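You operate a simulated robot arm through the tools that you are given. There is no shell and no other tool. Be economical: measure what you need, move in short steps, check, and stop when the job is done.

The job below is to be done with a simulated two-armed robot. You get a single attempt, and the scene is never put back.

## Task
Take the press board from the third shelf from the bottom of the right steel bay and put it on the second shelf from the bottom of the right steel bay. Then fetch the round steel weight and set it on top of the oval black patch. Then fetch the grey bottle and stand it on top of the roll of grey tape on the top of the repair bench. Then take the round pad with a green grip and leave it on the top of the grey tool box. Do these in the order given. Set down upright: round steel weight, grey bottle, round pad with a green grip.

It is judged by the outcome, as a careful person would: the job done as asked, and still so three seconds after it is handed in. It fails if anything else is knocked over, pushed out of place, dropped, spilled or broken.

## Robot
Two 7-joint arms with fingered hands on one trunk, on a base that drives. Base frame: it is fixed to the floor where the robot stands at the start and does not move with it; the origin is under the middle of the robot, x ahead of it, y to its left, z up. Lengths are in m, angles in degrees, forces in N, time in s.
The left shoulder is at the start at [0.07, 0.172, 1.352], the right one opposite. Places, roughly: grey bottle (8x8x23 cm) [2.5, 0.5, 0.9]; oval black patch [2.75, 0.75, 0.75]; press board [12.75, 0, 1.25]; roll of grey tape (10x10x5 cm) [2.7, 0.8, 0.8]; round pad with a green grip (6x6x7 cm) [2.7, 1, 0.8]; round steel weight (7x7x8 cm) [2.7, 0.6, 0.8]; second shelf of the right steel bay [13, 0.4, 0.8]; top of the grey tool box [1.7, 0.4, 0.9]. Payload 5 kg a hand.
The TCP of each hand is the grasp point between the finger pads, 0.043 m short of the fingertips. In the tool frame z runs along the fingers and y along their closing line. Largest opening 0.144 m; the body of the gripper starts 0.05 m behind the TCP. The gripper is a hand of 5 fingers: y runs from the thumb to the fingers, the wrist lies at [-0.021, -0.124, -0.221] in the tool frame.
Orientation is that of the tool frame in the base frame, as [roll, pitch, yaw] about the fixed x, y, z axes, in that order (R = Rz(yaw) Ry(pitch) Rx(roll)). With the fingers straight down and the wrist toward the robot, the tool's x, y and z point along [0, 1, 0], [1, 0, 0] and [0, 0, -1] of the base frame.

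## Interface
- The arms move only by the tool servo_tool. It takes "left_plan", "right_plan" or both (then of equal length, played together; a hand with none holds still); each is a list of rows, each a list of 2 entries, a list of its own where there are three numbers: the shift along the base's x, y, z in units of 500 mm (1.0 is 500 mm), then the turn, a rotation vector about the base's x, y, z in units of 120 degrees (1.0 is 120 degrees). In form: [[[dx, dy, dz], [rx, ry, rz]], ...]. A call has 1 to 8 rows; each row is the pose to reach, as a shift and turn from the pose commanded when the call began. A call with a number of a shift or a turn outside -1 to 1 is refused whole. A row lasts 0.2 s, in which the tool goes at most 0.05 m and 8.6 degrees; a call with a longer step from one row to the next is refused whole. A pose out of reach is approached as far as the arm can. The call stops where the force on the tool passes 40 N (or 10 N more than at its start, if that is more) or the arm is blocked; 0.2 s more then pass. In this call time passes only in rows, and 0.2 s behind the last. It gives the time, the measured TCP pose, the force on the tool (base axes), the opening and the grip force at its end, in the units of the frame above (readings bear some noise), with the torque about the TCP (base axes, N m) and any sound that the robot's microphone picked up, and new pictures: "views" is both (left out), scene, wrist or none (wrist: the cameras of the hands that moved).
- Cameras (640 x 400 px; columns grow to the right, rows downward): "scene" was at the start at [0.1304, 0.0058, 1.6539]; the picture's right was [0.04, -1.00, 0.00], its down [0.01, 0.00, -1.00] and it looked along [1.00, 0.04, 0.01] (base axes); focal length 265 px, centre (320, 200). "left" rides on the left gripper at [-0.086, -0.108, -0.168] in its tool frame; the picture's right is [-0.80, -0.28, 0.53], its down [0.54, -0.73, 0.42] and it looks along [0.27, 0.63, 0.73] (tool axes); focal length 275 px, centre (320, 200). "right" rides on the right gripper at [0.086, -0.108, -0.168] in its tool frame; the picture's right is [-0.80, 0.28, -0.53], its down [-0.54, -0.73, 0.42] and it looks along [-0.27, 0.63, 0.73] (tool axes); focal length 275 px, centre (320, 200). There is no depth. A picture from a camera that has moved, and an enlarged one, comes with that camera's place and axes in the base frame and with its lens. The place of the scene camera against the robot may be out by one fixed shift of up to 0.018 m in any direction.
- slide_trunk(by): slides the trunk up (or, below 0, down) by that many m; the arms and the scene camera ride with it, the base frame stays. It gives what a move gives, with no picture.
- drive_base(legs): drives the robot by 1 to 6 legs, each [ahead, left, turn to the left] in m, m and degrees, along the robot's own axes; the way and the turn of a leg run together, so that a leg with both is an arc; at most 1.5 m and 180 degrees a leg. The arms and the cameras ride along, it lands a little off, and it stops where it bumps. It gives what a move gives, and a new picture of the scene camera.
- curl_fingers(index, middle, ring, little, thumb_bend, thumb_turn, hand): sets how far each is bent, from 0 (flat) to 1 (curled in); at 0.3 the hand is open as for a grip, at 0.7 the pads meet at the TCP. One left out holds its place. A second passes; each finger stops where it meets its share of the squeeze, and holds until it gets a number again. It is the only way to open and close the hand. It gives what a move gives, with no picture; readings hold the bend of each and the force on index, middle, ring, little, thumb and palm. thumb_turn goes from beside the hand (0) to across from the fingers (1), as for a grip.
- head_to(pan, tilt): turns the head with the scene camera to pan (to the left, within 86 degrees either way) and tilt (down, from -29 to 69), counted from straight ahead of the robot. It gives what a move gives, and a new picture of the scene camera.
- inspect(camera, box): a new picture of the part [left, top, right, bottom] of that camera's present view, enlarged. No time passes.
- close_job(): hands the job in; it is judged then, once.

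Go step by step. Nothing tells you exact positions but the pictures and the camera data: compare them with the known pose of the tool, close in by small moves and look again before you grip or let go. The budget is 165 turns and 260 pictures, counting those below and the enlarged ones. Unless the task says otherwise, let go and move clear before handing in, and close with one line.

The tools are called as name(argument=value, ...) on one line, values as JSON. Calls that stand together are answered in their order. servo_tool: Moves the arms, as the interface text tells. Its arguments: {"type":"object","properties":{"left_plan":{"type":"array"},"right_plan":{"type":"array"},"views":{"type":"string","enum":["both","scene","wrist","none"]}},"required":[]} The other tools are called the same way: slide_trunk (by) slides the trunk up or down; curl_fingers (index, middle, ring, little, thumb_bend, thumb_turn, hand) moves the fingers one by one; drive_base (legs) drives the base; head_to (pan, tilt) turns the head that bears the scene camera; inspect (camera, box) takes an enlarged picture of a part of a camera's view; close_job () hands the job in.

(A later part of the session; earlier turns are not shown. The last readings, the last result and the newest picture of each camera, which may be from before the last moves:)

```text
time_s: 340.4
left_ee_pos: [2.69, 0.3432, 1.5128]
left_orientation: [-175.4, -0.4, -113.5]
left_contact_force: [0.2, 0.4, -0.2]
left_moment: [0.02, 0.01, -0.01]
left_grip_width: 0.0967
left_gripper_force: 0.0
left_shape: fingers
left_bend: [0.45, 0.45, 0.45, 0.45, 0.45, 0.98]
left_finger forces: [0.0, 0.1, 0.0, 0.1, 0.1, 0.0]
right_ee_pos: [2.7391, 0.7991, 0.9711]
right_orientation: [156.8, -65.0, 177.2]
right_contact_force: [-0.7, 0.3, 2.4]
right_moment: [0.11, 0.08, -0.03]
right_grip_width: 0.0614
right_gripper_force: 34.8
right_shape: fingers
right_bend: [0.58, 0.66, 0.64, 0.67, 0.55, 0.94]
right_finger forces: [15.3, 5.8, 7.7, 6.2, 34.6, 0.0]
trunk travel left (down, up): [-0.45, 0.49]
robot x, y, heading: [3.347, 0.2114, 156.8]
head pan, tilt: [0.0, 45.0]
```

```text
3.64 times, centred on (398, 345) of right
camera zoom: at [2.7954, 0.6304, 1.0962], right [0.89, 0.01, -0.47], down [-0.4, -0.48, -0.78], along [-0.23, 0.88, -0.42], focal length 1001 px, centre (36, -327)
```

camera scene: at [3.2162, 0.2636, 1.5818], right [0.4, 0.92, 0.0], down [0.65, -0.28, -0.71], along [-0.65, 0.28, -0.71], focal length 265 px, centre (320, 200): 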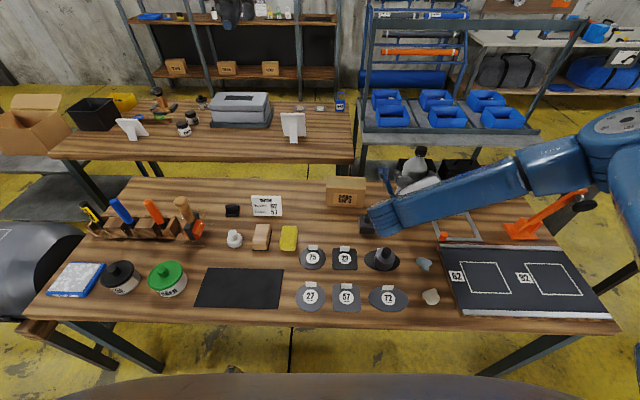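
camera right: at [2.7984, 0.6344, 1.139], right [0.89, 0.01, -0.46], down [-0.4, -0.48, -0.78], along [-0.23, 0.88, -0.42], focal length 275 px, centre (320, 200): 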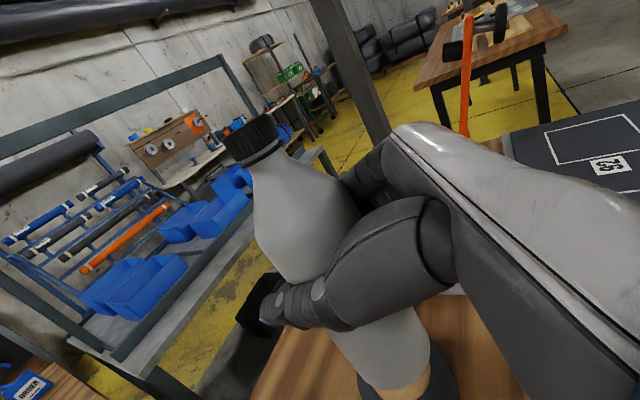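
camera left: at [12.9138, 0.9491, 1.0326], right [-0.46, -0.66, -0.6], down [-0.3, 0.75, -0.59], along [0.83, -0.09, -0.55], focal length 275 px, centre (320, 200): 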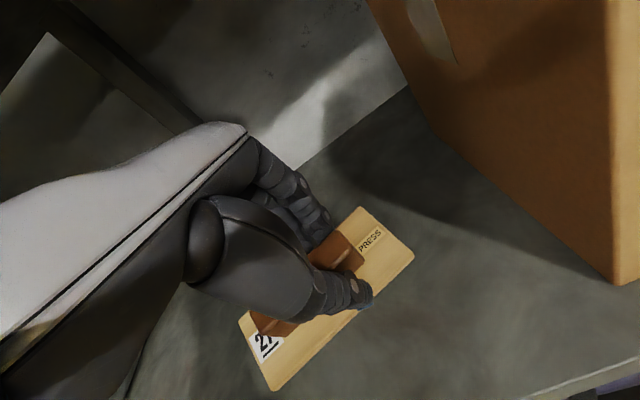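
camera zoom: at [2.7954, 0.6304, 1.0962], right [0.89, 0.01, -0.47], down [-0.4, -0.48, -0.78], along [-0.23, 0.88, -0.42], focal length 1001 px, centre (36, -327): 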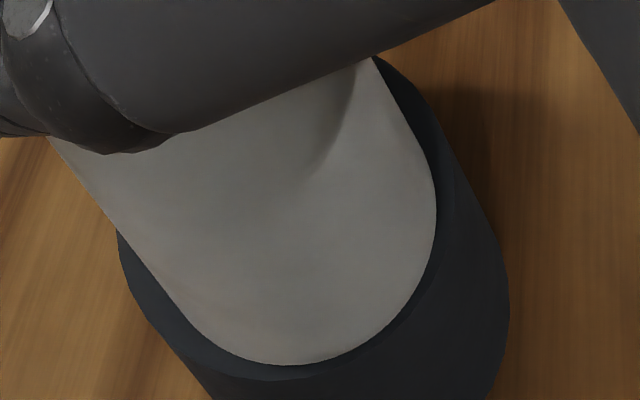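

Contact made (+2.4 N) with the bottle within the roll's rim. I press 1.5 mm more and open gradually.

servo_tool(right_plan=[[[0, 0, -0.003], [0, 0, 0]]], views="none")

curl_fingers(hand="right", index=0.54, middle=0.6, ring=0.58, little=0.6, thumb_bend=0.52)

inspect(camera="right", box=[160, 80, 480, 400])

```text
time_s: 340.8
left_ee_pos: [2.6902, 0.3414, 1.5131]
left_orientation: [-175.4, -0.4, -113.4]
left_contact_force: [0.4, -0.6, 0.0]
left_moment: [0.01, 0.01, 0.02]
left_grip_width: 0.0968
left_gripper_force: 0.0
left_shape: fingers
left_bend: [0.45, 0.45, 0.45, 0.45, 0.45, 0.98]
left_finger forces: [0.0, 0.0, 0.1, 0.1, 0.1, 0.0]
right_ee_pos: [2.7397, 0.7995, 0.9695]
right_orientation: [156.8, -65.0, 177.2]
right_contact_force: [-0.9, 1.3, 9.9]
right_moment: [0.23, 0.06, 0.0]
right_grip_width: 0.0613
right_gripper_force: 34.6
right_shape: fingers
right_bend: [0.58, 0.66, 0.64, 0.67, 0.56, 0.93]
right_finger forces: [15.4, 5.7, 8.1, 6.3, 34.5, 0.0]
trunk travel left (down, up): [-0.45, 0.49]
robot x, y, heading: [3.3493, 0.2113, 156.5]
head pan, tilt: [0.0, 45.0]
```

```text
time_s: 341.8
left_ee_pos: [2.6902, 0.3443, 1.5128]
left_orientation: [-175.4, -0.4, -113.5]
left_contact_force: [0.0, 0.1, -0.6]
left_moment: [0.03, 0.03, 0.01]
left_grip_width: 0.0962
left_gripper_force: 0.0
left_shape: fingers
left_bend: [0.45, 0.45, 0.45, 0.45, 0.45, 0.98]
left_finger forces: [0.0, 0.1, 0.0, 0.0, 0.0, 0.1]
right_ee_pos: [2.7382, 0.7996, 0.9681]
right_orientation: [157.0, -64.8, 176.9]
right_contact_force: [0.0, 0.3, 0.3]
right_moment: [-0.06, 0.03, 0.01]
right_grip_width: 0.0721
right_gripper_force: 3.1
right_shape: fingers
right_bend: [0.53, 0.6, 0.57, 0.6, 0.51, 0.97]
right_finger forces: [2.5, 0.0, 0.1, 0.3, 3.2, 0.1]
trunk travel left (down, up): [-0.45, 0.49]
robot x, y, heading: [3.3442, 0.2102, 156.7]
head pan, tilt: [0.0, 45.0]
```

```text
1.25 times, centred on (320, 240) of right
camera zoom: at [2.7951, 0.6307, 1.0935], right [0.89, 0.01, -0.46], down [-0.4, -0.48, -0.78], along [-0.23, 0.88, -0.42], focal length 344 px, centre (320, 150)
```

zoom: 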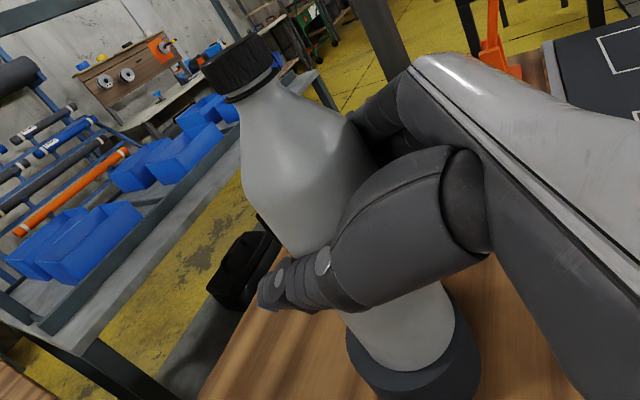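

curl_fingers(hand="right", index=0.4, middle=0.4, ring=0.4, little=0.4, thumb_bend=0.36)

inspect(camera="right", box=[160, 80, 480, 400])

inspect(camera="scene", box=[340, 120, 480, 225])

```text
time_s: 342.8
left_ee_pos: [2.6898, 0.3429, 1.5112]
left_orientation: [-175.3, -0.4, -113.6]
left_contact_force: [0.7, 0.6, -0.4]
left_moment: [0.01, 0.0, 0.02]
left_grip_width: 0.0965
left_gripper_force: 0.1
left_shape: fingers
left_bend: [0.45, 0.45, 0.45, 0.45, 0.45, 0.98]
left_finger forces: [0.1, 0.0, 0.1, 0.1, 0.0, 0.0]
right_ee_pos: [2.7389, 0.7991, 0.9683]
right_orientation: [156.9, -64.9, 177.2]
right_contact_force: [-0.1, 0.0, -0.3]
right_moment: [0.01, -0.01, 0.0]
right_grip_width: 0.1213
right_gripper_force: 0.0
right_shape: fingers
right_bend: [0.4, 0.4, 0.4, 0.4, 0.36, 0.97]
right_finger forces: [0.0, 0.0, 0.1, 0.0, 0.0, 0.1]
trunk travel left (down, up): [-0.45, 0.49]
robot x, y, heading: [3.3487, 0.2086, 157.1]
head pan, tilt: [0.0, 45.0]
```

```text
1.25 times, centred on (320, 240) of right
camera zoom: at [2.795, 0.6308, 1.0935], right [0.89, 0.01, -0.46], down [-0.4, -0.48, -0.78], along [-0.23, 0.88, -0.42], focal length 344 px, centre (320, 150)
```

zoom: 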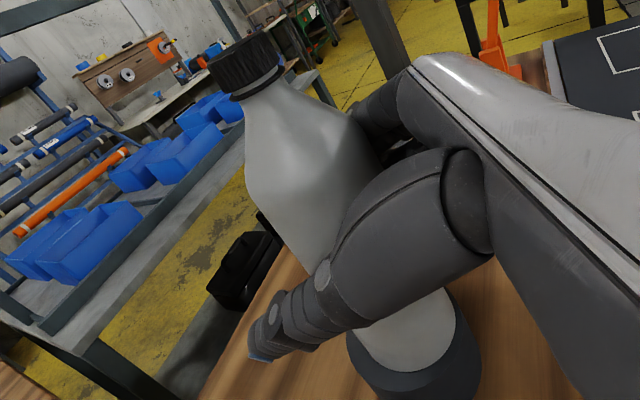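

```text
3.81 times, centred on (410, 172) of scene
camera zoom: at [3.2164, 0.2637, 1.5817], right [0.4, 0.92, 0.0], down [0.65, -0.28, -0.71], along [-0.65, 0.28, -0.71], focal length 1008 px, centre (-23, 305)
```

zoom: 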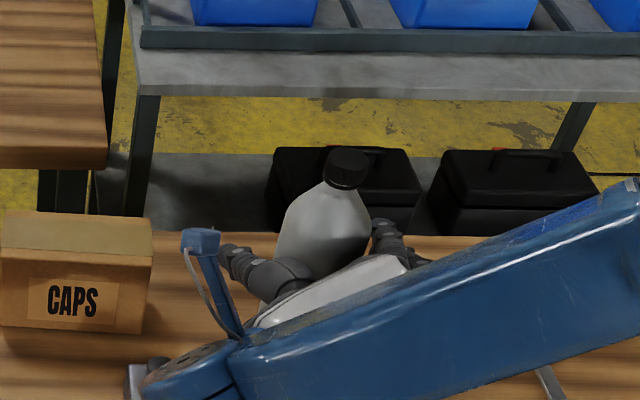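

The bottle stands free on the roll. I withdraw along the hand's own axis.

servo_tool(right_plan=[[[0.05, -0.027, 0.024], [0, 0, 0]], [[0.11, -0.06, 0.053], [0, 0, 0]], [[0.18, -0.097, 0.087], [0, 0, 0]], [[0.25, -0.135, 0.12], [0, 0, 0]]], views="both")

inspect(camera="scene", box=[330, 120, 510, 255])

```text
time_s: 343.8
left_ee_pos: [2.6874, 0.3369, 1.5123]
left_orientation: [-175.4, -0.3, -113.5]
left_contact_force: [-0.8, -2.3, 0.3]
left_moment: [0.12, 0.01, 0.03]
left_grip_width: 0.0964
left_gripper_force: 0.1
left_shape: fingers
left_bend: [0.45, 0.45, 0.45, 0.45, 0.45, 0.98]
left_finger forces: [0.1, 0.1, 0.0, 0.0, 0.0, 0.0]
right_ee_pos: [2.8617, 0.7297, 1.0303]
right_orientation: [156.4, -64.8, 177.5]
right_contact_force: [0.6, -0.3, -0.5]
right_moment: [0.01, -0.03, -0.02]
right_grip_width: 0.1215
right_gripper_force: 0.2
right_shape: fingers
right_bend: [0.4, 0.4, 0.4, 0.4, 0.36, 0.97]
right_finger forces: [0.0, 0.0, 0.0, 0.0, 0.0, 0.1]
trunk travel left (down, up): [-0.45, 0.49]
robot x, y, heading: [3.3465, 0.2127, 156.6]
head pan, tilt: [0.0, 45.0]
camera scene: at [3.2154, 0.2588, 1.5817], right [0.4, 0.92, 0.0], down [0.65, -0.28, -0.71], along [-0.65, 0.28, -0.71], focal length 265 px, centre (320, 200)
camera right: at [2.9188, 0.5609, 1.1561], right [0.89, 0.01, -0.46], down [-0.4, -0.48, -0.78], along [-0.23, 0.88, -0.42], focal length 275 px, centre (320, 200)
```

scene: 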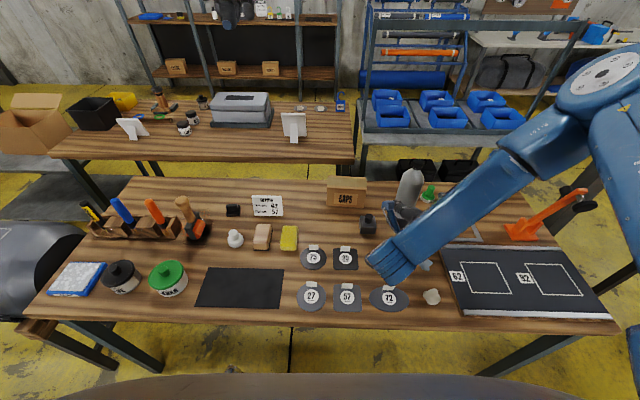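
right: 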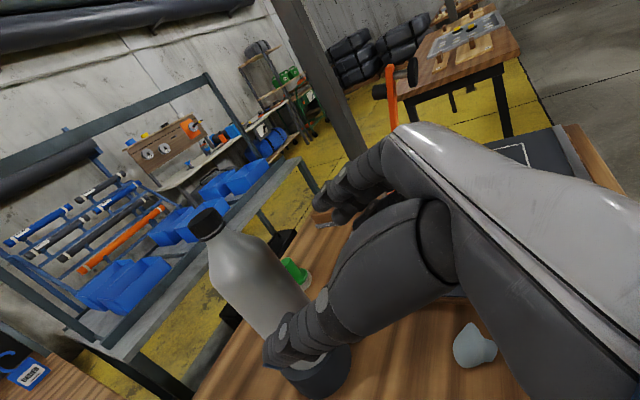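

```text
2.96 times, centred on (420, 188) of scene
camera zoom: at [3.2154, 0.2588, 1.5817], right [0.4, 0.92, 0.0], down [0.65, -0.28, -0.71], along [-0.65, 0.28, -0.71], focal length 784 px, centre (24, 237)
```

zoom: 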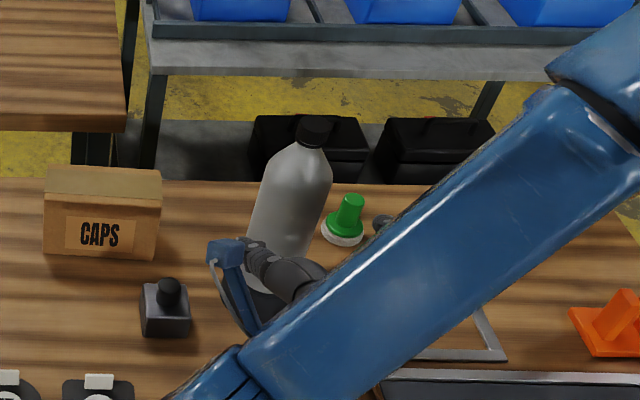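

The bottle stands well on the roll. I raise and turn the hand back to point down, clear of everything.

servo_tool(right_plan=[[[0.03, -0.013, 0.08], [0, 0, 0]], [[0.06, -0.026, 0.17], [-0.0319, -0.0744, 0]], [[0.09, -0.04, 0.25], [-0.0638, -0.1488, 0]], [[0.12, -0.05, 0.3], [-0.0957, -0.2232, 0]], [[0.12, -0.05, 0.34], [-0.1276, -0.2975, 0]], [[0.12, -0.05, 0.34], [-0.1594, -0.3719, 0]], [[0.12, -0.05, 0.34], [-0.1913, -0.4463, 0]], [[0.12, -0.05, 0.34], [-0.2232, -0.5207, 0]]], views="none")

drive_base(legs=[[0.03, -0.24, 0]])

```text
refused: row 2 steps farther than a row can; nothing moved
```

```text
time_s: 345.6
left_ee_pos: [2.757, 0.5718, 1.512]
left_orientation: [-175.3, -0.3, -113.4]
left_contact_force: [0.3, -0.5, 0.5]
left_moment: [0.06, -0.01, -0.01]
left_grip_width: 0.0964
left_gripper_force: 0.0
left_shape: fingers
left_bend: [0.45, 0.45, 0.45, 0.45, 0.45, 0.98]
left_finger forces: [0.0, 0.0, 0.0, 0.1, 0.0, 0.0]
right_ee_pos: [2.9285, 0.9641, 1.0309]
right_orientation: [157.1, -64.7, 177.0]
right_contact_force: [0.1, 0.6, -0.1]
right_moment: [0.03, 0.01, -0.03]
right_grip_width: 0.1213
right_gripper_force: 0.1
right_shape: fingers
right_bend: [0.4, 0.4, 0.4, 0.4, 0.36, 0.97]
right_finger forces: [0.0, 0.0, 0.1, 0.0, 0.1, 0.0]
trunk travel left (down, up): [-0.45, 0.49]
robot x, y, heading: [3.4148, 0.4377, 156.7]
head pan, tilt: [0.0, 45.0]
camera scene: at [3.2836, 0.4944, 1.5818], right [0.39, 0.92, 0.0], down [0.65, -0.28, -0.71], along [-0.65, 0.28, -0.71], focal length 265 px, centre (320, 200)
```

scene: 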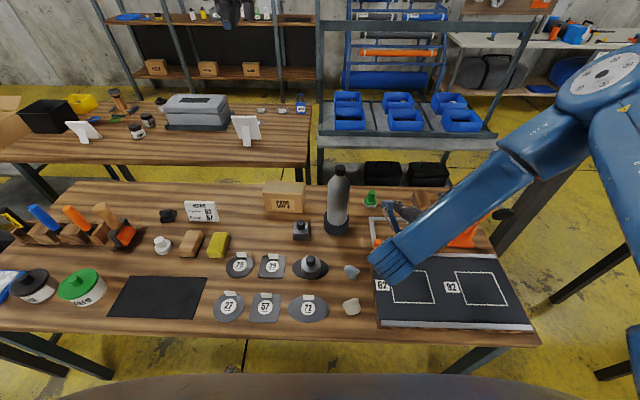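

The turn was refused for step size (nothing touched; bottle and weight still stand). I redo it in smaller steps.

servo_tool(right_plan=[[[0.01, -0.005, 0.08], [0, 0, 0]], [[0.02, -0.01, 0.16], [-0.0319, -0.0744, 0]], [[0.02, -0.01, 0.23], [-0.0638, -0.1488, 0]], [[0.02, -0.01, 0.29], [-0.0957, -0.2166, 0]], [[0.02, -0.01, 0.34], [-0.1222, -0.285, 0]], [[0.02, -0.01, 0.34], [-0.15, -0.35, 0]], [[0.02, -0.01, 0.34], [-0.1779, -0.415, 0]], [[0.02, -0.01, 0.34], [-0.2058, -0.48, 0]]], views="none")

inspect(camera="scene", box=[290, 150, 450, 270])

```text
refused: row 2 steps farther than a row can; nothing moved
```

```text
3.33 times, centred on (370, 210) of scene
camera zoom: at [3.2836, 0.4944, 1.5818], right [0.39, 0.92, 0.0], down [0.65, -0.28, -0.71], along [-0.65, 0.28, -0.71], focal length 882 px, centre (153, 167)
```

zoom: 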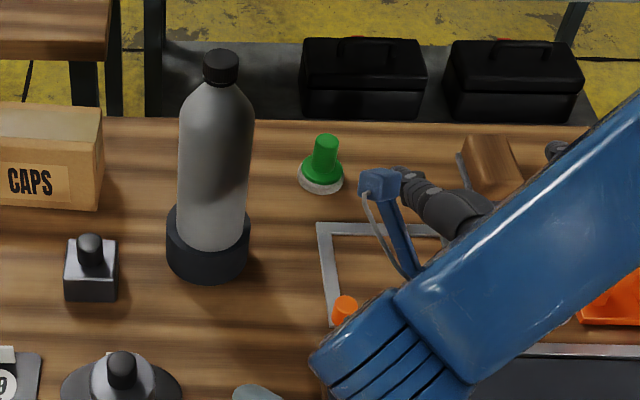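

servo_tool(right_plan=[[[0.01, -0.005, 0.08], [-0.0279, -0.0651, 0]], [[0.02, -0.01, 0.16], [-0.0558, -0.1302, 0]], [[0.02, -0.01, 0.23], [-0.0837, -0.1953, 0]], [[0.02, -0.01, 0.29], [-0.1116, -0.2604, 0]], [[0.02, -0.01, 0.34], [-0.1395, -0.3255, 0]], [[0.02, -0.01, 0.34], [-0.1674, -0.3906, 0]], [[0.02, -0.01, 0.34], [-0.1953, -0.4557, 0]], [[0.02, -0.01, 0.34], [-0.2232, -0.5207, 0]]], views="scene")

```text
time_s: 347.4
left_ee_pos: [2.7564, 0.5744, 1.5114]
left_orientation: [-175.3, -0.3, -113.4]
left_contact_force: [-0.2, -0.4, 0.5]
left_moment: [0.02, -0.01, -0.03]
left_grip_width: 0.097
left_gripper_force: 0.0
left_shape: fingers
left_bend: [0.45, 0.45, 0.45, 0.45, 0.45, 0.98]
left_finger forces: [0.0, 0.0, 0.0, 0.0, 0.0, 0.1]
right_ee_pos: [2.9392, 0.9592, 1.1994]
right_orientation: [176.0, 2.1, 165.3]
right_contact_force: [0.2, -0.6, 0.2]
right_moment: [0.01, 0.0, -0.03]
right_grip_width: 0.1213
right_gripper_force: 0.0
right_shape: fingers
right_bend: [0.4, 0.4, 0.4, 0.4, 0.36, 0.98]
right_finger forces: [0.0, 0.0, 0.0, 0.0, 0.1, 0.0]
trunk travel left (down, up): [-0.45, 0.49]
robot x, y, heading: [3.4153, 0.4422, 157.1]
head pan, tilt: [0.0, 45.0]
camera scene: at [3.2835, 0.4953, 1.5817], right [0.39, 0.92, 0.0], down [0.65, -0.28, -0.71], along [-0.65, 0.28, -0.71], focal length 265 px, centre (320, 200)
```

scene: 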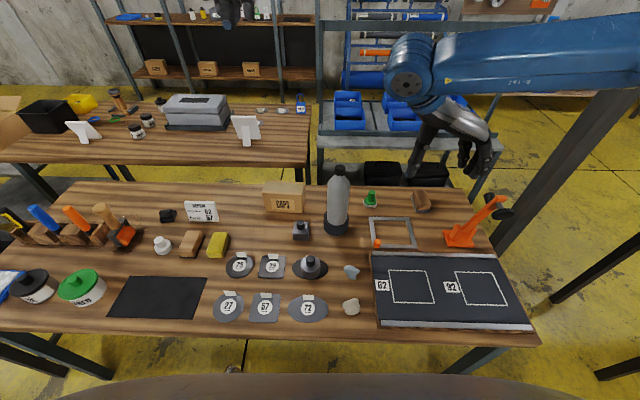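

Bottle, weight and everything else stand untouched. I turn the hand 60° so the fingers point away, moving above the green-grip pad.

servo_tool(right_plan=[[[-0.075, 0.013, -0.01], [0, 0, 0.071]], [[-0.15, 0.026, -0.02], [0, 0, 0.142]], [[-0.225, 0.039, -0.04], [0, 0, 0.213]], [[-0.3, 0.053, -0.06], [0, 0, 0.284]], [[-0.375, 0.066, -0.08], [0, 0, 0.355]], [[-0.45, 0.08, -0.1], [0, 0, 0.426]], [[-0.52, 0.092, -0.12], [0, 0, 0.497]]], views="both")

```text
time_s: 348.9
left_ee_pos: [2.7564, 0.5756, 1.511]
left_orientation: [-175.3, -0.4, -113.5]
left_contact_force: [-0.2, 0.0, -0.1]
left_moment: [-0.03, -0.02, -0.01]
left_grip_width: 0.0967
left_gripper_force: 0.0
left_shape: fingers
left_bend: [0.45, 0.45, 0.45, 0.45, 0.45, 0.98]
left_finger forces: [0.0, 0.0, 0.0, 0.1, 0.0, 0.1]
right_ee_pos: [2.6794, 1.0062, 1.1379]
right_orientation: [175.9, 1.9, -135.1]
right_contact_force: [-0.6, 1.3, 0.2]
right_moment: [-0.01, 0.0, 0.01]
right_grip_width: 0.1216
right_gripper_force: 0.0
right_shape: fingers
right_bend: [0.4, 0.4, 0.4, 0.4, 0.36, 0.98]
right_finger forces: [0.0, 0.1, 0.0, 0.1, 0.0, 0.0]
trunk travel left (down, up): [-0.45, 0.49]
robot x, y, heading: [3.4151, 0.4407, 156.9]
head pan, tilt: [0.0, 45.0]
camera scene: at [3.2824, 0.4969, 1.5816], right [0.39, 0.92, 0.0], down [0.65, -0.28, -0.71], along [-0.65, 0.28, -0.71], focal length 265 px, centre (320, 200)
camera right: at [2.7004, 0.8559, 1.2948], right [0.38, 0.72, 0.58], down [0.88, -0.1, -0.46], along [-0.27, 0.68, -0.68], focal length 275 px, centre (320, 200)
```

scene: 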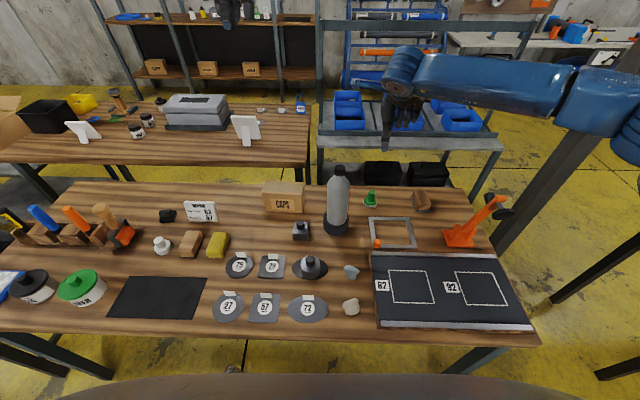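
right: 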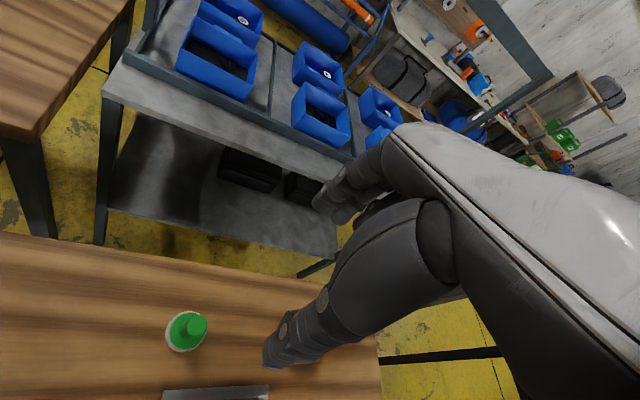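

The pad is at (2.686,0.974). In this orientation the wrist camera would come too near the bottle, so at safe height I turn the hand 64° further, bringing wrist and camera away from it.

servo_tool(right_plan=[[[0.002, -0.008, 0], [0, 0, 0.067]], [[0.004, -0.016, 0], [0, 0, 0.134]], [[0.006, -0.024, 0], [0, 0, 0.2]], [[0.008, -0.032, 0], [0, 0, 0.267]], [[0.01, -0.04, 0], [0, 0, 0.334]], [[0.012, -0.048, 0], [0, 0, 0.4]], [[0.013, -0.056, 0], [0, 0, 0.467]], [[0.013, -0.064, 0], [0, 0, 0.534]]], views="both")

```text
time_s: 350.8
left_ee_pos: [2.7574, 0.5734, 1.5128]
left_orientation: [-175.4, -0.2, -113.4]
left_contact_force: [-0.2, -0.9, 0.4]
left_moment: [0.07, 0.02, 0.02]
left_grip_width: 0.0966
left_gripper_force: 0.0
left_shape: fingers
left_bend: [0.45, 0.45, 0.45, 0.45, 0.45, 0.98]
left_finger forces: [0.0, 0.0, 0.0, 0.0, 0.0, 0.0]
right_ee_pos: [2.6873, 0.9716, 1.139]
right_orientation: [175.6, 2.1, -76.8]
right_contact_force: [0.0, -0.6, -1.4]
right_moment: [0.04, 0.02, 0.01]
right_grip_width: 0.1216
right_gripper_force: 0.1
right_shape: fingers
right_bend: [0.4, 0.4, 0.4, 0.4, 0.36, 0.98]
right_finger forces: [0.0, 0.1, 0.0, 0.0, 0.0, 0.0]
right hand out of reach, approached as far as the arm can: row 8
trunk travel left (down, up): [-0.45, 0.49]
robot x, y, heading: [3.4156, 0.4423, 156.7]
head pan, tilt: [0.0, 45.0]
camera scene: at [3.2844, 0.4942, 1.5818], right [0.39, 0.92, 0.0], down [0.65, -0.28, -0.71], along [-0.65, 0.28, -0.71], focal length 265 px, centre (320, 200)
camera right: at [2.8261, 0.9112, 1.2957], right [-0.41, 0.7, 0.58], down [0.55, 0.7, -0.46], along [-0.73, 0.13, -0.67], focal length 275 px, centre (320, 200)
```

scene: 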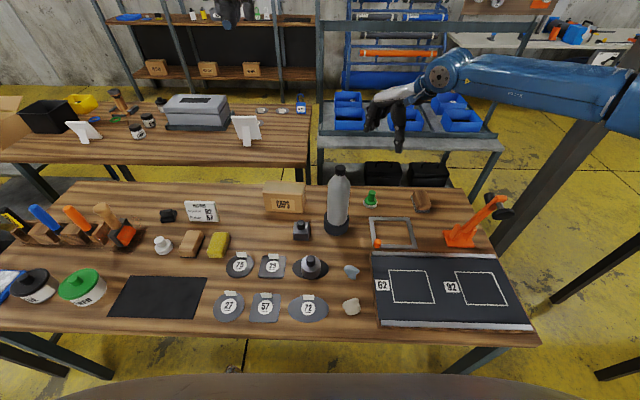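
right: 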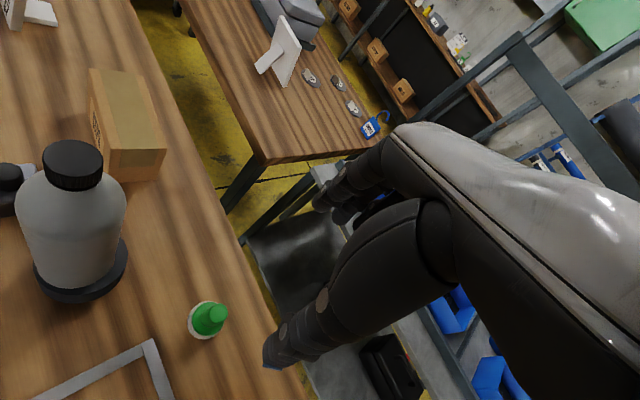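

servo_tool(right_plan=[[[-0.004, 0.002, -0.09], [0, 0, 0]], [[-0.008, 0.003, -0.18], [0, 0, 0]], [[-0.008, 0.003, -0.27], [0, 0, 0]], [[-0.008, 0.003, -0.36], [0, 0, 0]], [[-0.008, 0.003, -0.42], [0, 0, 0]]], views="both")

inspect(camera="right", box=[180, 200, 372, 320])

```text
time_s: 351.9
left_ee_pos: [2.7551, 0.5745, 1.512]
left_orientation: [-175.3, -0.4, -113.4]
left_contact_force: [-0.3, 0.0, 0.2]
left_moment: [-0.05, 0.0, 0.03]
left_grip_width: 0.0968
left_gripper_force: 0.0
left_shape: fingers
left_bend: [0.45, 0.45, 0.45, 0.45, 0.45, 0.98]
left_finger forces: [0.0, 0.0, 0.1, 0.0, 0.1, 0.0]
right_ee_pos: [2.6793, 0.9774, 0.9274]
right_orientation: [175.7, 2.0, -76.8]
right_contact_force: [-0.2, 0.1, 1.2]
right_moment: [0.0, -0.03, 0.03]
right_grip_width: 0.1212
right_gripper_force: 0.1
right_shape: fingers
right_bend: [0.4, 0.4, 0.4, 0.4, 0.36, 0.98]
right_finger forces: [0.1, 0.0, 0.0, 0.0, 0.0, 0.0]
trunk travel left (down, up): [-0.45, 0.49]
robot x, y, heading: [3.4135, 0.4403, 156.8]
head pan, tilt: [0.0, 45.0]
camera scene: at [3.2834, 0.4961, 1.5817], right [0.39, 0.92, 0.0], down [0.65, -0.28, -0.71], along [-0.65, 0.28, -0.71], focal length 265 px, centre (320, 200)
camera right: at [2.8188, 0.9149, 1.0841], right [-0.41, 0.7, 0.58], down [0.55, 0.7, -0.46], along [-0.73, 0.13, -0.67], focal length 275 px, centre (320, 200)
```

scene: 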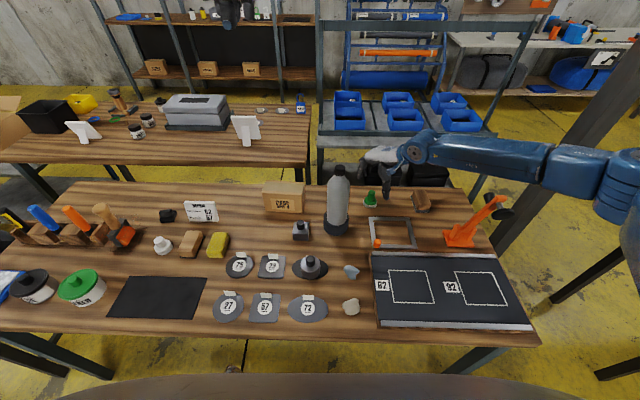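
right: 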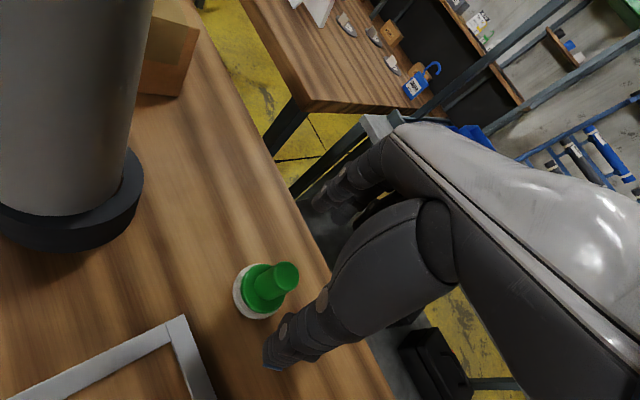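

```text
3.33 times, centred on (276, 260) of right
camera zoom: at [2.8188, 0.9149, 1.0841], right [-0.41, 0.7, 0.58], down [0.55, 0.7, -0.46], along [-0.73, 0.13, -0.67], focal length 918 px, centre (467, 0)
```

zoom: 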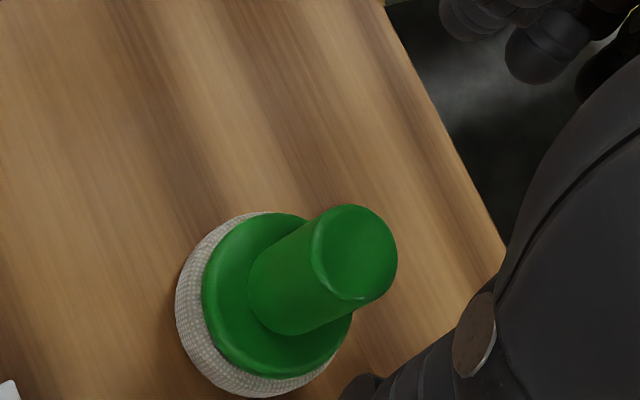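

The handle top lies exactly under the grasp point. I lower to z 0.862 and close on the green grip.

servo_tool(right_plan=[[[0, 0, -0.06], [0, 0, 0]], [[0, 0, -0.11], [0, 0, 0]], [[0, 0, -0.13], [0, 0, 0]]], views="wrist")

curl_fingers(hand="right", index=0.72, middle=0.72, ring=0.72, little=0.72, thumb_bend=0.72)

inspect(camera="right", box=[220, 170, 444, 310])

```text
time_s: 352.8
left_ee_pos: [2.7562, 0.5744, 1.512]
left_orientation: [-175.4, -0.4, -113.4]
left_contact_force: [-0.5, 0.2, 0.5]
left_moment: [0.01, 0.03, -0.03]
left_grip_width: 0.0965
left_gripper_force: 0.0
left_shape: fingers
left_bend: [0.45, 0.45, 0.45, 0.45, 0.45, 0.98]
left_finger forces: [0.0, 0.0, 0.1, 0.0, 0.1, 0.0]
right_ee_pos: [2.6826, 0.975, 0.8643]
right_orientation: [175.8, 1.9, -76.9]
right_contact_force: [0.6, -0.1, 0.8]
right_moment: [0.01, 0.0, -0.01]
right_grip_width: 0.1215
right_gripper_force: 0.1
right_shape: fingers
right_bend: [0.4, 0.4, 0.4, 0.4, 0.36, 0.98]
right_finger forces: [0.0, 0.1, 0.1, 0.1, 0.1, 0.0]
trunk travel left (down, up): [-0.45, 0.49]
robot x, y, heading: [3.4134, 0.4412, 157.0]
head pan, tilt: [0.0, 45.0]
camera right: at [2.8214, 0.9127, 1.0207], right [-0.41, 0.7, 0.58], down [0.55, 0.7, -0.46], along [-0.73, 0.13, -0.67], focal length 275 px, centre (320, 200)
```

right: 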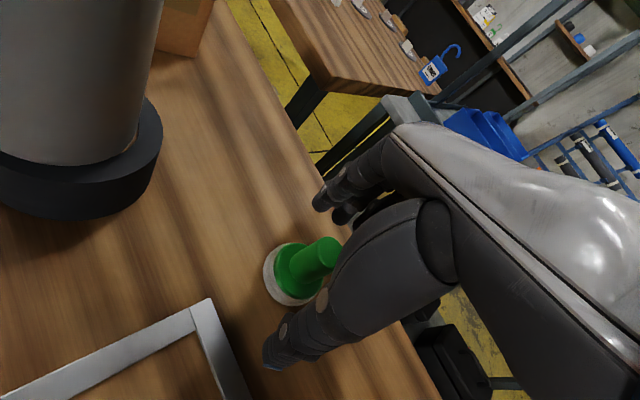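

```text
time_s: 353.8
left_ee_pos: [2.7571, 0.5754, 1.5117]
left_orientation: [-175.4, -0.3, -113.4]
left_contact_force: [0.5, -0.1, 0.4]
left_moment: [-0.01, -0.03, -0.02]
left_grip_width: 0.0965
left_gripper_force: 0.0
left_shape: fingers
left_bend: [0.45, 0.45, 0.45, 0.45, 0.45, 0.98]
left_finger forces: [0.0, 0.0, 0.0, 0.0, 0.1, 0.0]
right_ee_pos: [2.6823, 0.9747, 0.8651]
right_orientation: [175.7, 1.9, -76.9]
right_contact_force: [-2.0, 0.7, 3.0]
right_moment: [0.03, -0.05, 0.04]
right_grip_width: 0.0366
right_gripper_force: 18.9
right_shape: fingers
right_bend: [0.64, 0.66, 0.72, 0.72, 0.62, 0.96]
right_finger forces: [11.7, 9.6, 0.0, 0.0, 16.4, 0.0]
trunk travel left (down, up): [-0.45, 0.49]
robot x, y, heading: [3.4185, 0.4389, 156.8]
head pan, tilt: [0.0, 45.0]
```

```text
2.86 times, centred on (332, 240) of right
camera zoom: at [2.8214, 0.9128, 1.0208], right [-0.41, 0.7, 0.58], down [0.55, 0.7, -0.46], along [-0.73, 0.13, -0.67], focal length 786 px, centre (286, 86)
```

zoom: 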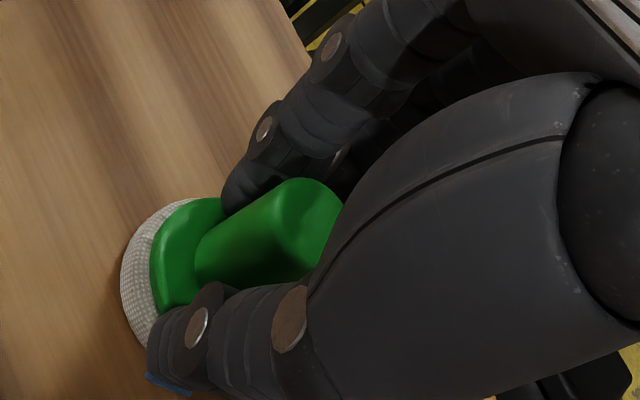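

Gripped with thumb, index and middle. I lift and check.

servo_tool(right_plan=[[[0, 0, 0.04], [0, 0, 0]], [[0, 0, 0.12], [0, 0, 0]], [[0, 0, 0.21], [0, 0, 0]], [[0, 0, 0.3], [0, 0, 0]], [[0, 0, 0.39], [0, 0, 0]], [[0, 0, 0.48], [0, 0, 0]], [[0.01, 0, 0.57], [0, 0, 0]], [[0.02, 0, 0.66], [0, 0, 0]]], views="both")

```text
time_s: 355.6
left_ee_pos: [2.7561, 0.5746, 1.5116]
left_orientation: [-175.3, -0.4, -113.4]
left_contact_force: [0.2, 0.3, -0.6]
left_moment: [-0.02, -0.05, 0.03]
left_grip_width: 0.0968
left_gripper_force: 0.0
left_shape: fingers
left_bend: [0.45, 0.45, 0.45, 0.45, 0.45, 0.98]
left_finger forces: [0.1, 0.0, 0.0, 0.0, 0.0, 0.0]
right_ee_pos: [2.6887, 0.9758, 1.163]
right_orientation: [175.8, 2.0, -77.1]
right_contact_force: [0.9, 1.1, -0.8]
right_moment: [-0.01, -0.01, 0.0]
right_grip_width: 0.0283
right_gripper_force: 15.5
right_shape: fingers
right_bend: [0.65, 0.67, 0.72, 0.72, 0.65, 0.96]
right_finger forces: [6.8, 7.6, 0.1, 0.0, 17.6, 0.0]
right hand out of reach, approached as far as the arm can: row 8
trunk travel left (down, up): [-0.45, 0.49]
robot x, y, heading: [3.4167, 0.4408, 156.8]
head pan, tilt: [0.0, 45.0]
camera scene: at [3.2839, 0.4968, 1.5816], right [0.39, 0.92, 0.0], down [0.65, -0.28, -0.71], along [-0.65, 0.28, -0.71], focal length 265 px, centre (320, 200)
camera right: at [2.8265, 0.913, 1.3185], right [-0.41, 0.7, 0.58], down [0.55, 0.7, -0.46], along [-0.73, 0.13, -0.67], focal length 275 px, centre (320, 200)
```

scene: 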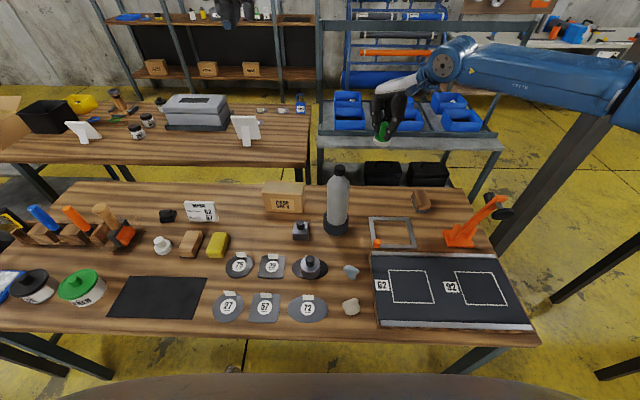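
right: 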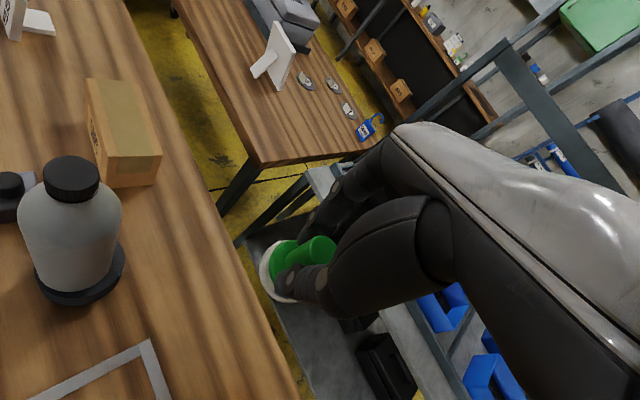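

The pad is held. I pull it in toward the body, then look to the right for the shorter way round the benches.

servo_tool(right_plan=[[[0.08, 0, 0.02], [0, 0, 0]], [[0.17, 0, 0.03], [0, 0, 0]], [[0.25, 0, 0.04], [0, 0, 0]], [[0.33, 0, 0.05], [0, 0, 0]], [[0.41, 0.003, 0.06], [0, 0, 0]], [[0.48, 0.003, 0.08], [0, 0, 0]]], views="none")

head_to(pan=-60, tilt=25)

head_to(pan=-20, tilt=20)

```text
time_s: 356.9
left_ee_pos: [2.7584, 0.5749, 1.5122]
left_orientation: [-175.4, -0.4, -113.5]
left_contact_force: [0.8, 0.3, 0.2]
left_moment: [0.03, 0.04, 0.01]
left_grip_width: 0.0966
left_gripper_force: 0.0
left_shape: fingers
left_bend: [0.45, 0.45, 0.45, 0.45, 0.45, 0.98]
left_finger forces: [0.1, 0.0, 0.0, 0.0, 0.0, 0.0]
right_ee_pos: [2.9312, 0.9788, 1.2004]
right_orientation: [175.6, 2.1, -76.9]
right_contact_force: [-1.1, -0.2, 0.7]
right_moment: [0.04, 0.0, -0.02]
right_grip_width: 0.0284
right_gripper_force: 16.2
right_shape: fingers
right_bend: [0.65, 0.67, 0.72, 0.72, 0.65, 0.96]
right_finger forces: [6.8, 7.6, 0.0, 0.1, 17.0, 0.0]
trunk travel left (down, up): [-0.45, 0.49]
robot x, y, heading: [3.4179, 0.4409, 156.5]
head pan, tilt: [0.0, 45.0]
```

```text
time_s: 358.2
left_ee_pos: [2.7579, 0.5752, 1.5111]
left_orientation: [-175.3, -0.4, -113.5]
left_contact_force: [0.0, 0.7, -0.5]
left_moment: [0.04, 0.03, 0.01]
left_grip_width: 0.0968
left_gripper_force: 0.2
left_shape: fingers
left_bend: [0.45, 0.45, 0.45, 0.45, 0.45, 0.98]
left_finger forces: [0.0, 0.0, 0.0, 0.1, 0.0, 0.0]
right_ee_pos: [2.9299, 0.9768, 1.1987]
right_orientation: [175.8, 2.0, -76.8]
right_contact_force: [0.3, 0.1, 0.0]
right_moment: [-0.03, -0.01, 0.0]
right_grip_width: 0.028
right_gripper_force: 16.4
right_shape: fingers
right_bend: [0.65, 0.67, 0.72, 0.72, 0.65, 0.96]
right_finger forces: [7.0, 7.7, 0.1, 0.0, 17.0, 0.0]
trunk travel left (down, up): [-0.45, 0.49]
robot x, y, heading: [3.4144, 0.4425, 156.7]
head pan, tilt: [-60.0, 25.0]
camera scene: at [3.3479, 0.5556, 1.6123], right [0.99, 0.12, 0.0], down [0.05, -0.42, -0.91], along [-0.11, 0.9, -0.42], focal length 265 px, centre (320, 200)
```

scene: 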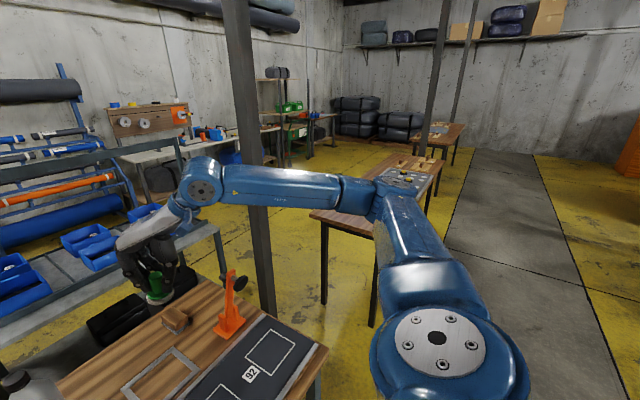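

```text
time_s: 359.3
left_ee_pos: [2.7577, 0.5745, 1.5109]
left_orientation: [-175.3, -0.4, -113.4]
left_contact_force: [-0.9, 0.6, 0.0]
left_moment: [-0.01, 0.0, -0.02]
left_grip_width: 0.0967
left_gripper_force: 0.0
left_shape: fingers
left_bend: [0.45, 0.45, 0.45, 0.45, 0.45, 0.98]
left_finger forces: [0.0, 0.0, 0.0, 0.1, 0.0, 0.0]
right_ee_pos: [2.9298, 0.9763, 1.1988]
right_orientation: [175.7, 2.0, -76.8]
right_contact_force: [0.2, -0.1, 0.0]
right_moment: [-0.01, 0.0, -0.03]
right_grip_width: 0.0282
right_gripper_force: 16.2
right_shape: fingers
right_bend: [0.65, 0.67, 0.72, 0.72, 0.65, 0.96]
right_finger forces: [6.8, 7.7, 0.0, 0.0, 17.0, 0.0]
trunk travel left (down, up): [-0.45, 0.49]
robot x, y, heading: [3.4163, 0.4448, 156.8]
head pan, tilt: [-20.0, 20.0]
camera scene: at [3.2911, 0.528, 1.6204], right [0.69, 0.73, 0.0], down [0.25, -0.23, -0.94], along [-0.68, 0.64, -0.34], focal length 265 px, centre (320, 200)
```

scene: 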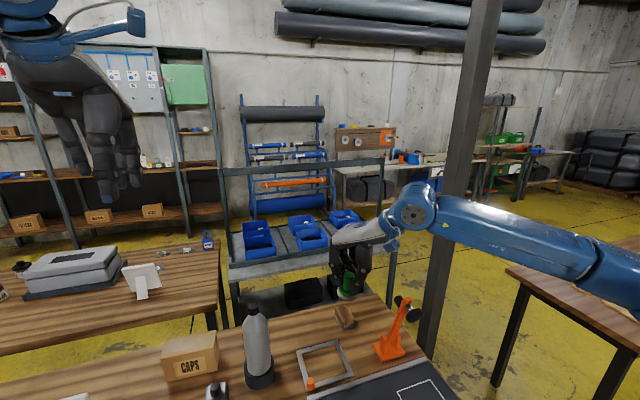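

The left way is too tight at the roof post, so I take the known route back: away from the bench, down the corridor, and round to the start side.

drive_base(legs=[[-0.4, 0, 0], [0, 0, 107.6], [1.5, 0, 0], [1.5, 0, 0], [0.4, 0, 0]])

head_to(pan=-45, tilt=25)

```text
time_s: 382.5
left_ee_pos: [3.5676, -3.7717, 1.5143]
left_orientation: [-175.4, -0.4, -5.3]
left_contact_force: [-0.1, 1.2, 0.5]
left_moment: [-0.04, 0.01, 0.01]
left_grip_width: 0.0966
left_gripper_force: 0.0
left_shape: fingers
left_bend: [0.45, 0.45, 0.45, 0.45, 0.45, 0.98]
left_finger forces: [0.0, 0.0, 0.0, 0.0, 0.1, 0.1]
right_ee_pos: [3.1287, -3.7349, 1.1995]
right_orientation: [175.7, 2.0, 31.3]
right_contact_force: [0.4, -0.5, -0.2]
right_moment: [-0.02, 0.01, -0.03]
right_grip_width: 0.0267
right_gripper_force: 12.2
right_shape: fingers
right_bend: [0.64, 0.71, 0.72, 0.72, 0.66, 0.96]
right_finger forces: [9.6, 2.2, 0.1, 0.1, 11.9, 0.0]
trunk travel left (down, up): [-0.45, 0.49]
robot x, y, heading: [3.4879, -3.1081, -94.8]
head pan, tilt: [-20.0, 20.0]
camera scene: at [3.4338, -3.2386, 1.6206], right [-0.91, 0.42, 0.0], down [0.14, 0.31, -0.94], along [-0.4, -0.85, -0.34], focal length 265 px, centre (320, 200)
```

scene: 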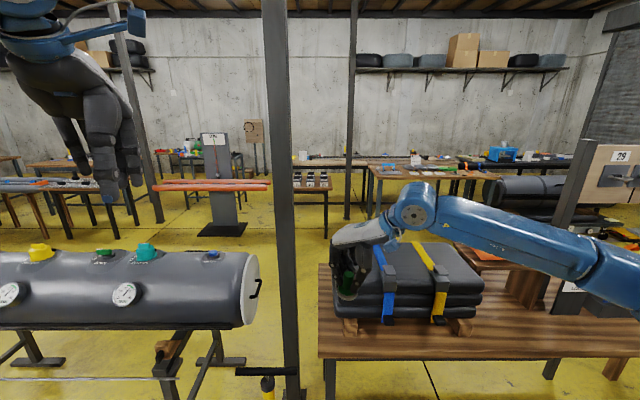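

```text
time_s: 383.4
left_ee_pos: [3.5671, -3.774, 1.5119]
left_orientation: [-175.2, -0.4, -5.3]
left_contact_force: [0.9, -0.2, 0.4]
left_moment: [0.03, 0.01, 0.0]
left_grip_width: 0.0968
left_gripper_force: 0.0
left_shape: fingers
left_bend: [0.45, 0.45, 0.45, 0.45, 0.45, 0.98]
left_finger forces: [0.0, 0.0, 0.1, 0.0, 0.0, 0.0]
right_ee_pos: [3.1292, -3.7356, 1.1984]
right_orientation: [175.7, 2.0, 31.4]
right_contact_force: [-0.3, 0.5, -0.9]
right_moment: [0.02, 0.01, -0.02]
right_grip_width: 0.0271
right_gripper_force: 11.6
right_shape: fingers
right_bend: [0.64, 0.71, 0.72, 0.72, 0.66, 0.96]
right_finger forces: [9.6, 2.3, 0.1, 0.0, 11.9, 0.1]
trunk travel left (down, up): [-0.45, 0.49]
robot x, y, heading: [3.4888, -3.1089, -94.8]
head pan, tilt: [-45.0, 25.0]
camera scene: at [3.4025, -3.2152, 1.6123], right [-0.64, 0.77, 0.0], down [0.32, 0.27, -0.91], along [-0.69, -0.58, -0.42], focal length 265 px, centre (320, 200)
```

scene: 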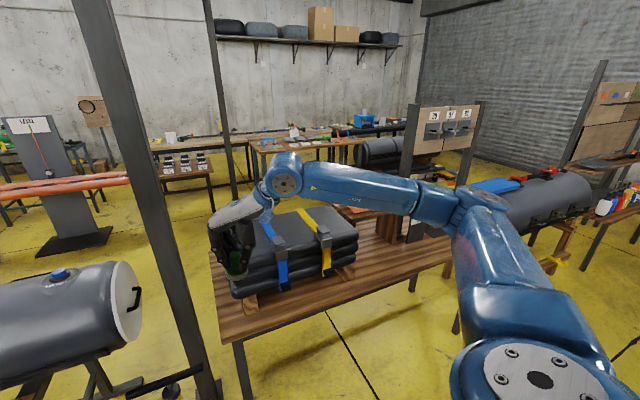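

inspect(camera="right", box=[180, 120, 500, 320])

```text
2.00 times, centred on (340, 220) of right
camera zoom: at [3.1452, -3.5855, 1.3546], right [-0.54, -0.61, 0.58], down [-0.84, 0.3, -0.46], along [0.1, -0.73, -0.67], focal length 551 px, centre (280, 160)
```

zoom: 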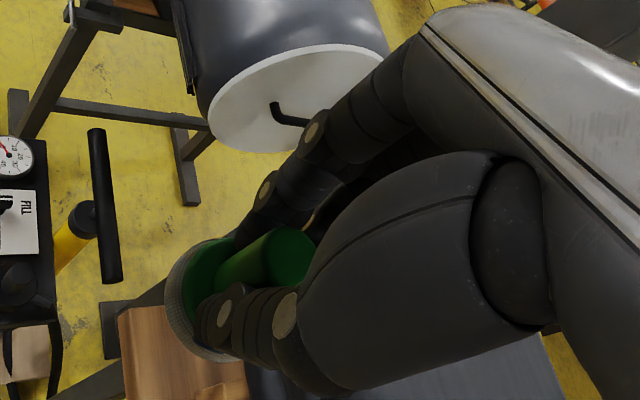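

Still held. I re-tighten the grip, back away from the bench a little, then turn and line up with the return path.

curl_fingers(hand="right", index=0.8, middle=0.8, thumb_bend=0.8)

drive_base(legs=[[-0.3, 0, 0], [0, 0, -113.2], [0, 0.42, 0]])

head_to(pan=0, tilt=22)

```text
time_s: 384.4
left_ee_pos: [3.5669, -3.7739, 1.5124]
left_orientation: [-175.4, -0.4, -5.2]
left_contact_force: [-0.5, 0.8, 0.0]
left_moment: [0.01, 0.0, 0.05]
left_grip_width: 0.0964
left_gripper_force: 0.1
left_shape: fingers
left_bend: [0.45, 0.45, 0.45, 0.45, 0.45, 0.98]
left_finger forces: [0.0, 0.1, 0.0, 0.1, 0.0, 0.0]
right_ee_pos: [3.1295, -3.7357, 1.1985]
right_orientation: [175.7, 2.0, 31.4]
right_contact_force: [0.0, 0.4, -0.8]
right_moment: [-0.01, 0.02, 0.02]
right_grip_width: 0.0294
right_gripper_force: 13.8
right_shape: fingers
right_bend: [0.54, 0.8, 0.72, 0.72, 0.72, 0.97]
right_finger forces: [13.9, 0.1, 0.0, 0.0, 14.3, 0.0]
trunk travel left (down, up): [-0.45, 0.49]
robot x, y, heading: [3.4881, -3.1075, -95.0]
head pan, tilt: [-45.0, 25.0]
```

```text
time_s: 393.4
left_ee_pos: [2.6657, -2.9453, 1.5117]
left_orientation: [-175.3, -0.5, -121.6]
left_contact_force: [-0.6, -0.4, -1.3]
left_moment: [-0.02, 0.01, 0.01]
left_grip_width: 0.0967
left_gripper_force: 0.1
left_shape: fingers
left_bend: [0.45, 0.45, 0.45, 0.45, 0.45, 0.98]
left_finger forces: [0.1, 0.0, 0.0, 0.0, 0.0, 0.2]
right_ee_pos: [2.8934, -2.5713, 1.1982]
right_orientation: [175.7, 2.1, -85.0]
right_contact_force: [0.9, 0.2, 0.3]
right_moment: [-0.04, 0.0, -0.01]
right_grip_width: 0.0264
right_gripper_force: 14.9
right_shape: fingers
right_bend: [0.53, 0.8, 0.72, 0.72, 0.74, 0.97]
right_finger forces: [14.7, 0.3, 0.0, 0.0, 14.5, 0.1]
trunk travel left (down, up): [-0.45, 0.49]
robot x, y, heading: [3.2953, -3.1686, 148.7]
head pan, tilt: [-45.0, 25.0]
camera scene: at [3.2232, -3.0521, 1.6122], right [0.97, 0.24, 0.0], down [0.1, -0.41, -0.91], along [-0.21, 0.88, -0.42], focal length 265 px, centre (320, 200)
```

scene: 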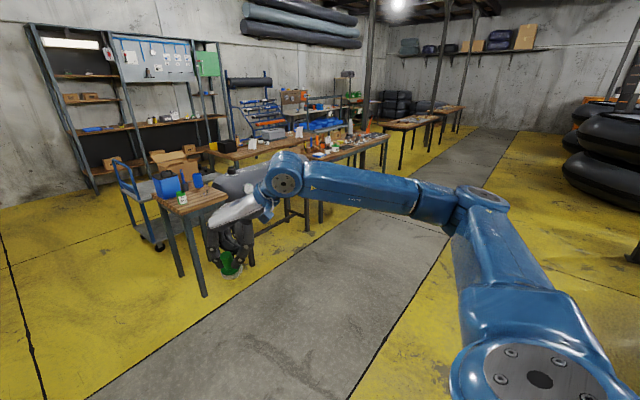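

```text
time_s: 394.6
left_ee_pos: [2.6652, -2.9463, 1.5121]
left_orientation: [-175.4, -0.4, -121.5]
left_contact_force: [0.6, 0.1, 0.3]
left_moment: [-0.01, 0.04, 0.02]
left_grip_width: 0.0965
left_gripper_force: 0.0
left_shape: fingers
left_bend: [0.45, 0.45, 0.45, 0.45, 0.45, 0.98]
left_finger forces: [0.1, 0.0, 0.1, 0.0, 0.0, 0.0]
right_ee_pos: [2.8932, -2.5725, 1.1981]
right_orientation: [175.6, 2.1, -85.1]
right_contact_force: [-0.7, -0.2, -1.0]
right_moment: [-0.06, -0.01, 0.01]
right_grip_width: 0.0265
right_gripper_force: 14.1
right_shape: fingers
right_bend: [0.53, 0.8, 0.72, 0.72, 0.74, 0.97]
right_finger forces: [14.7, 0.3, 0.0, 0.0, 14.5, 0.1]
trunk travel left (down, up): [-0.45, 0.49]
robot x, y, heading: [3.2985, -3.1718, 148.6]
head pan, tilt: [0.0, 22.0]
camera scene: at [3.1653, -3.0941, 1.6171], right [0.52, 0.85, 0.0], down [0.32, -0.2, -0.93], along [-0.79, 0.48, -0.38], focal length 265 px, centre (320, 200)
```

scene: 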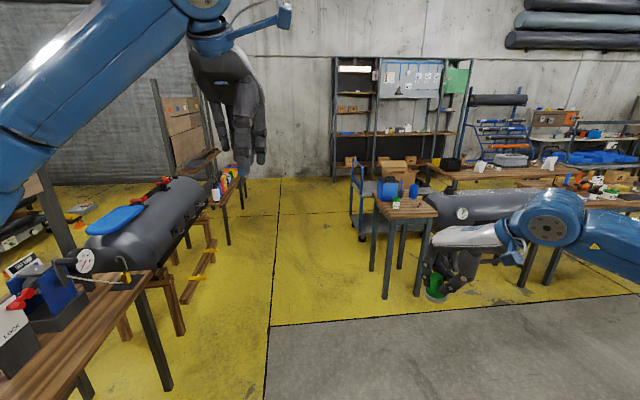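

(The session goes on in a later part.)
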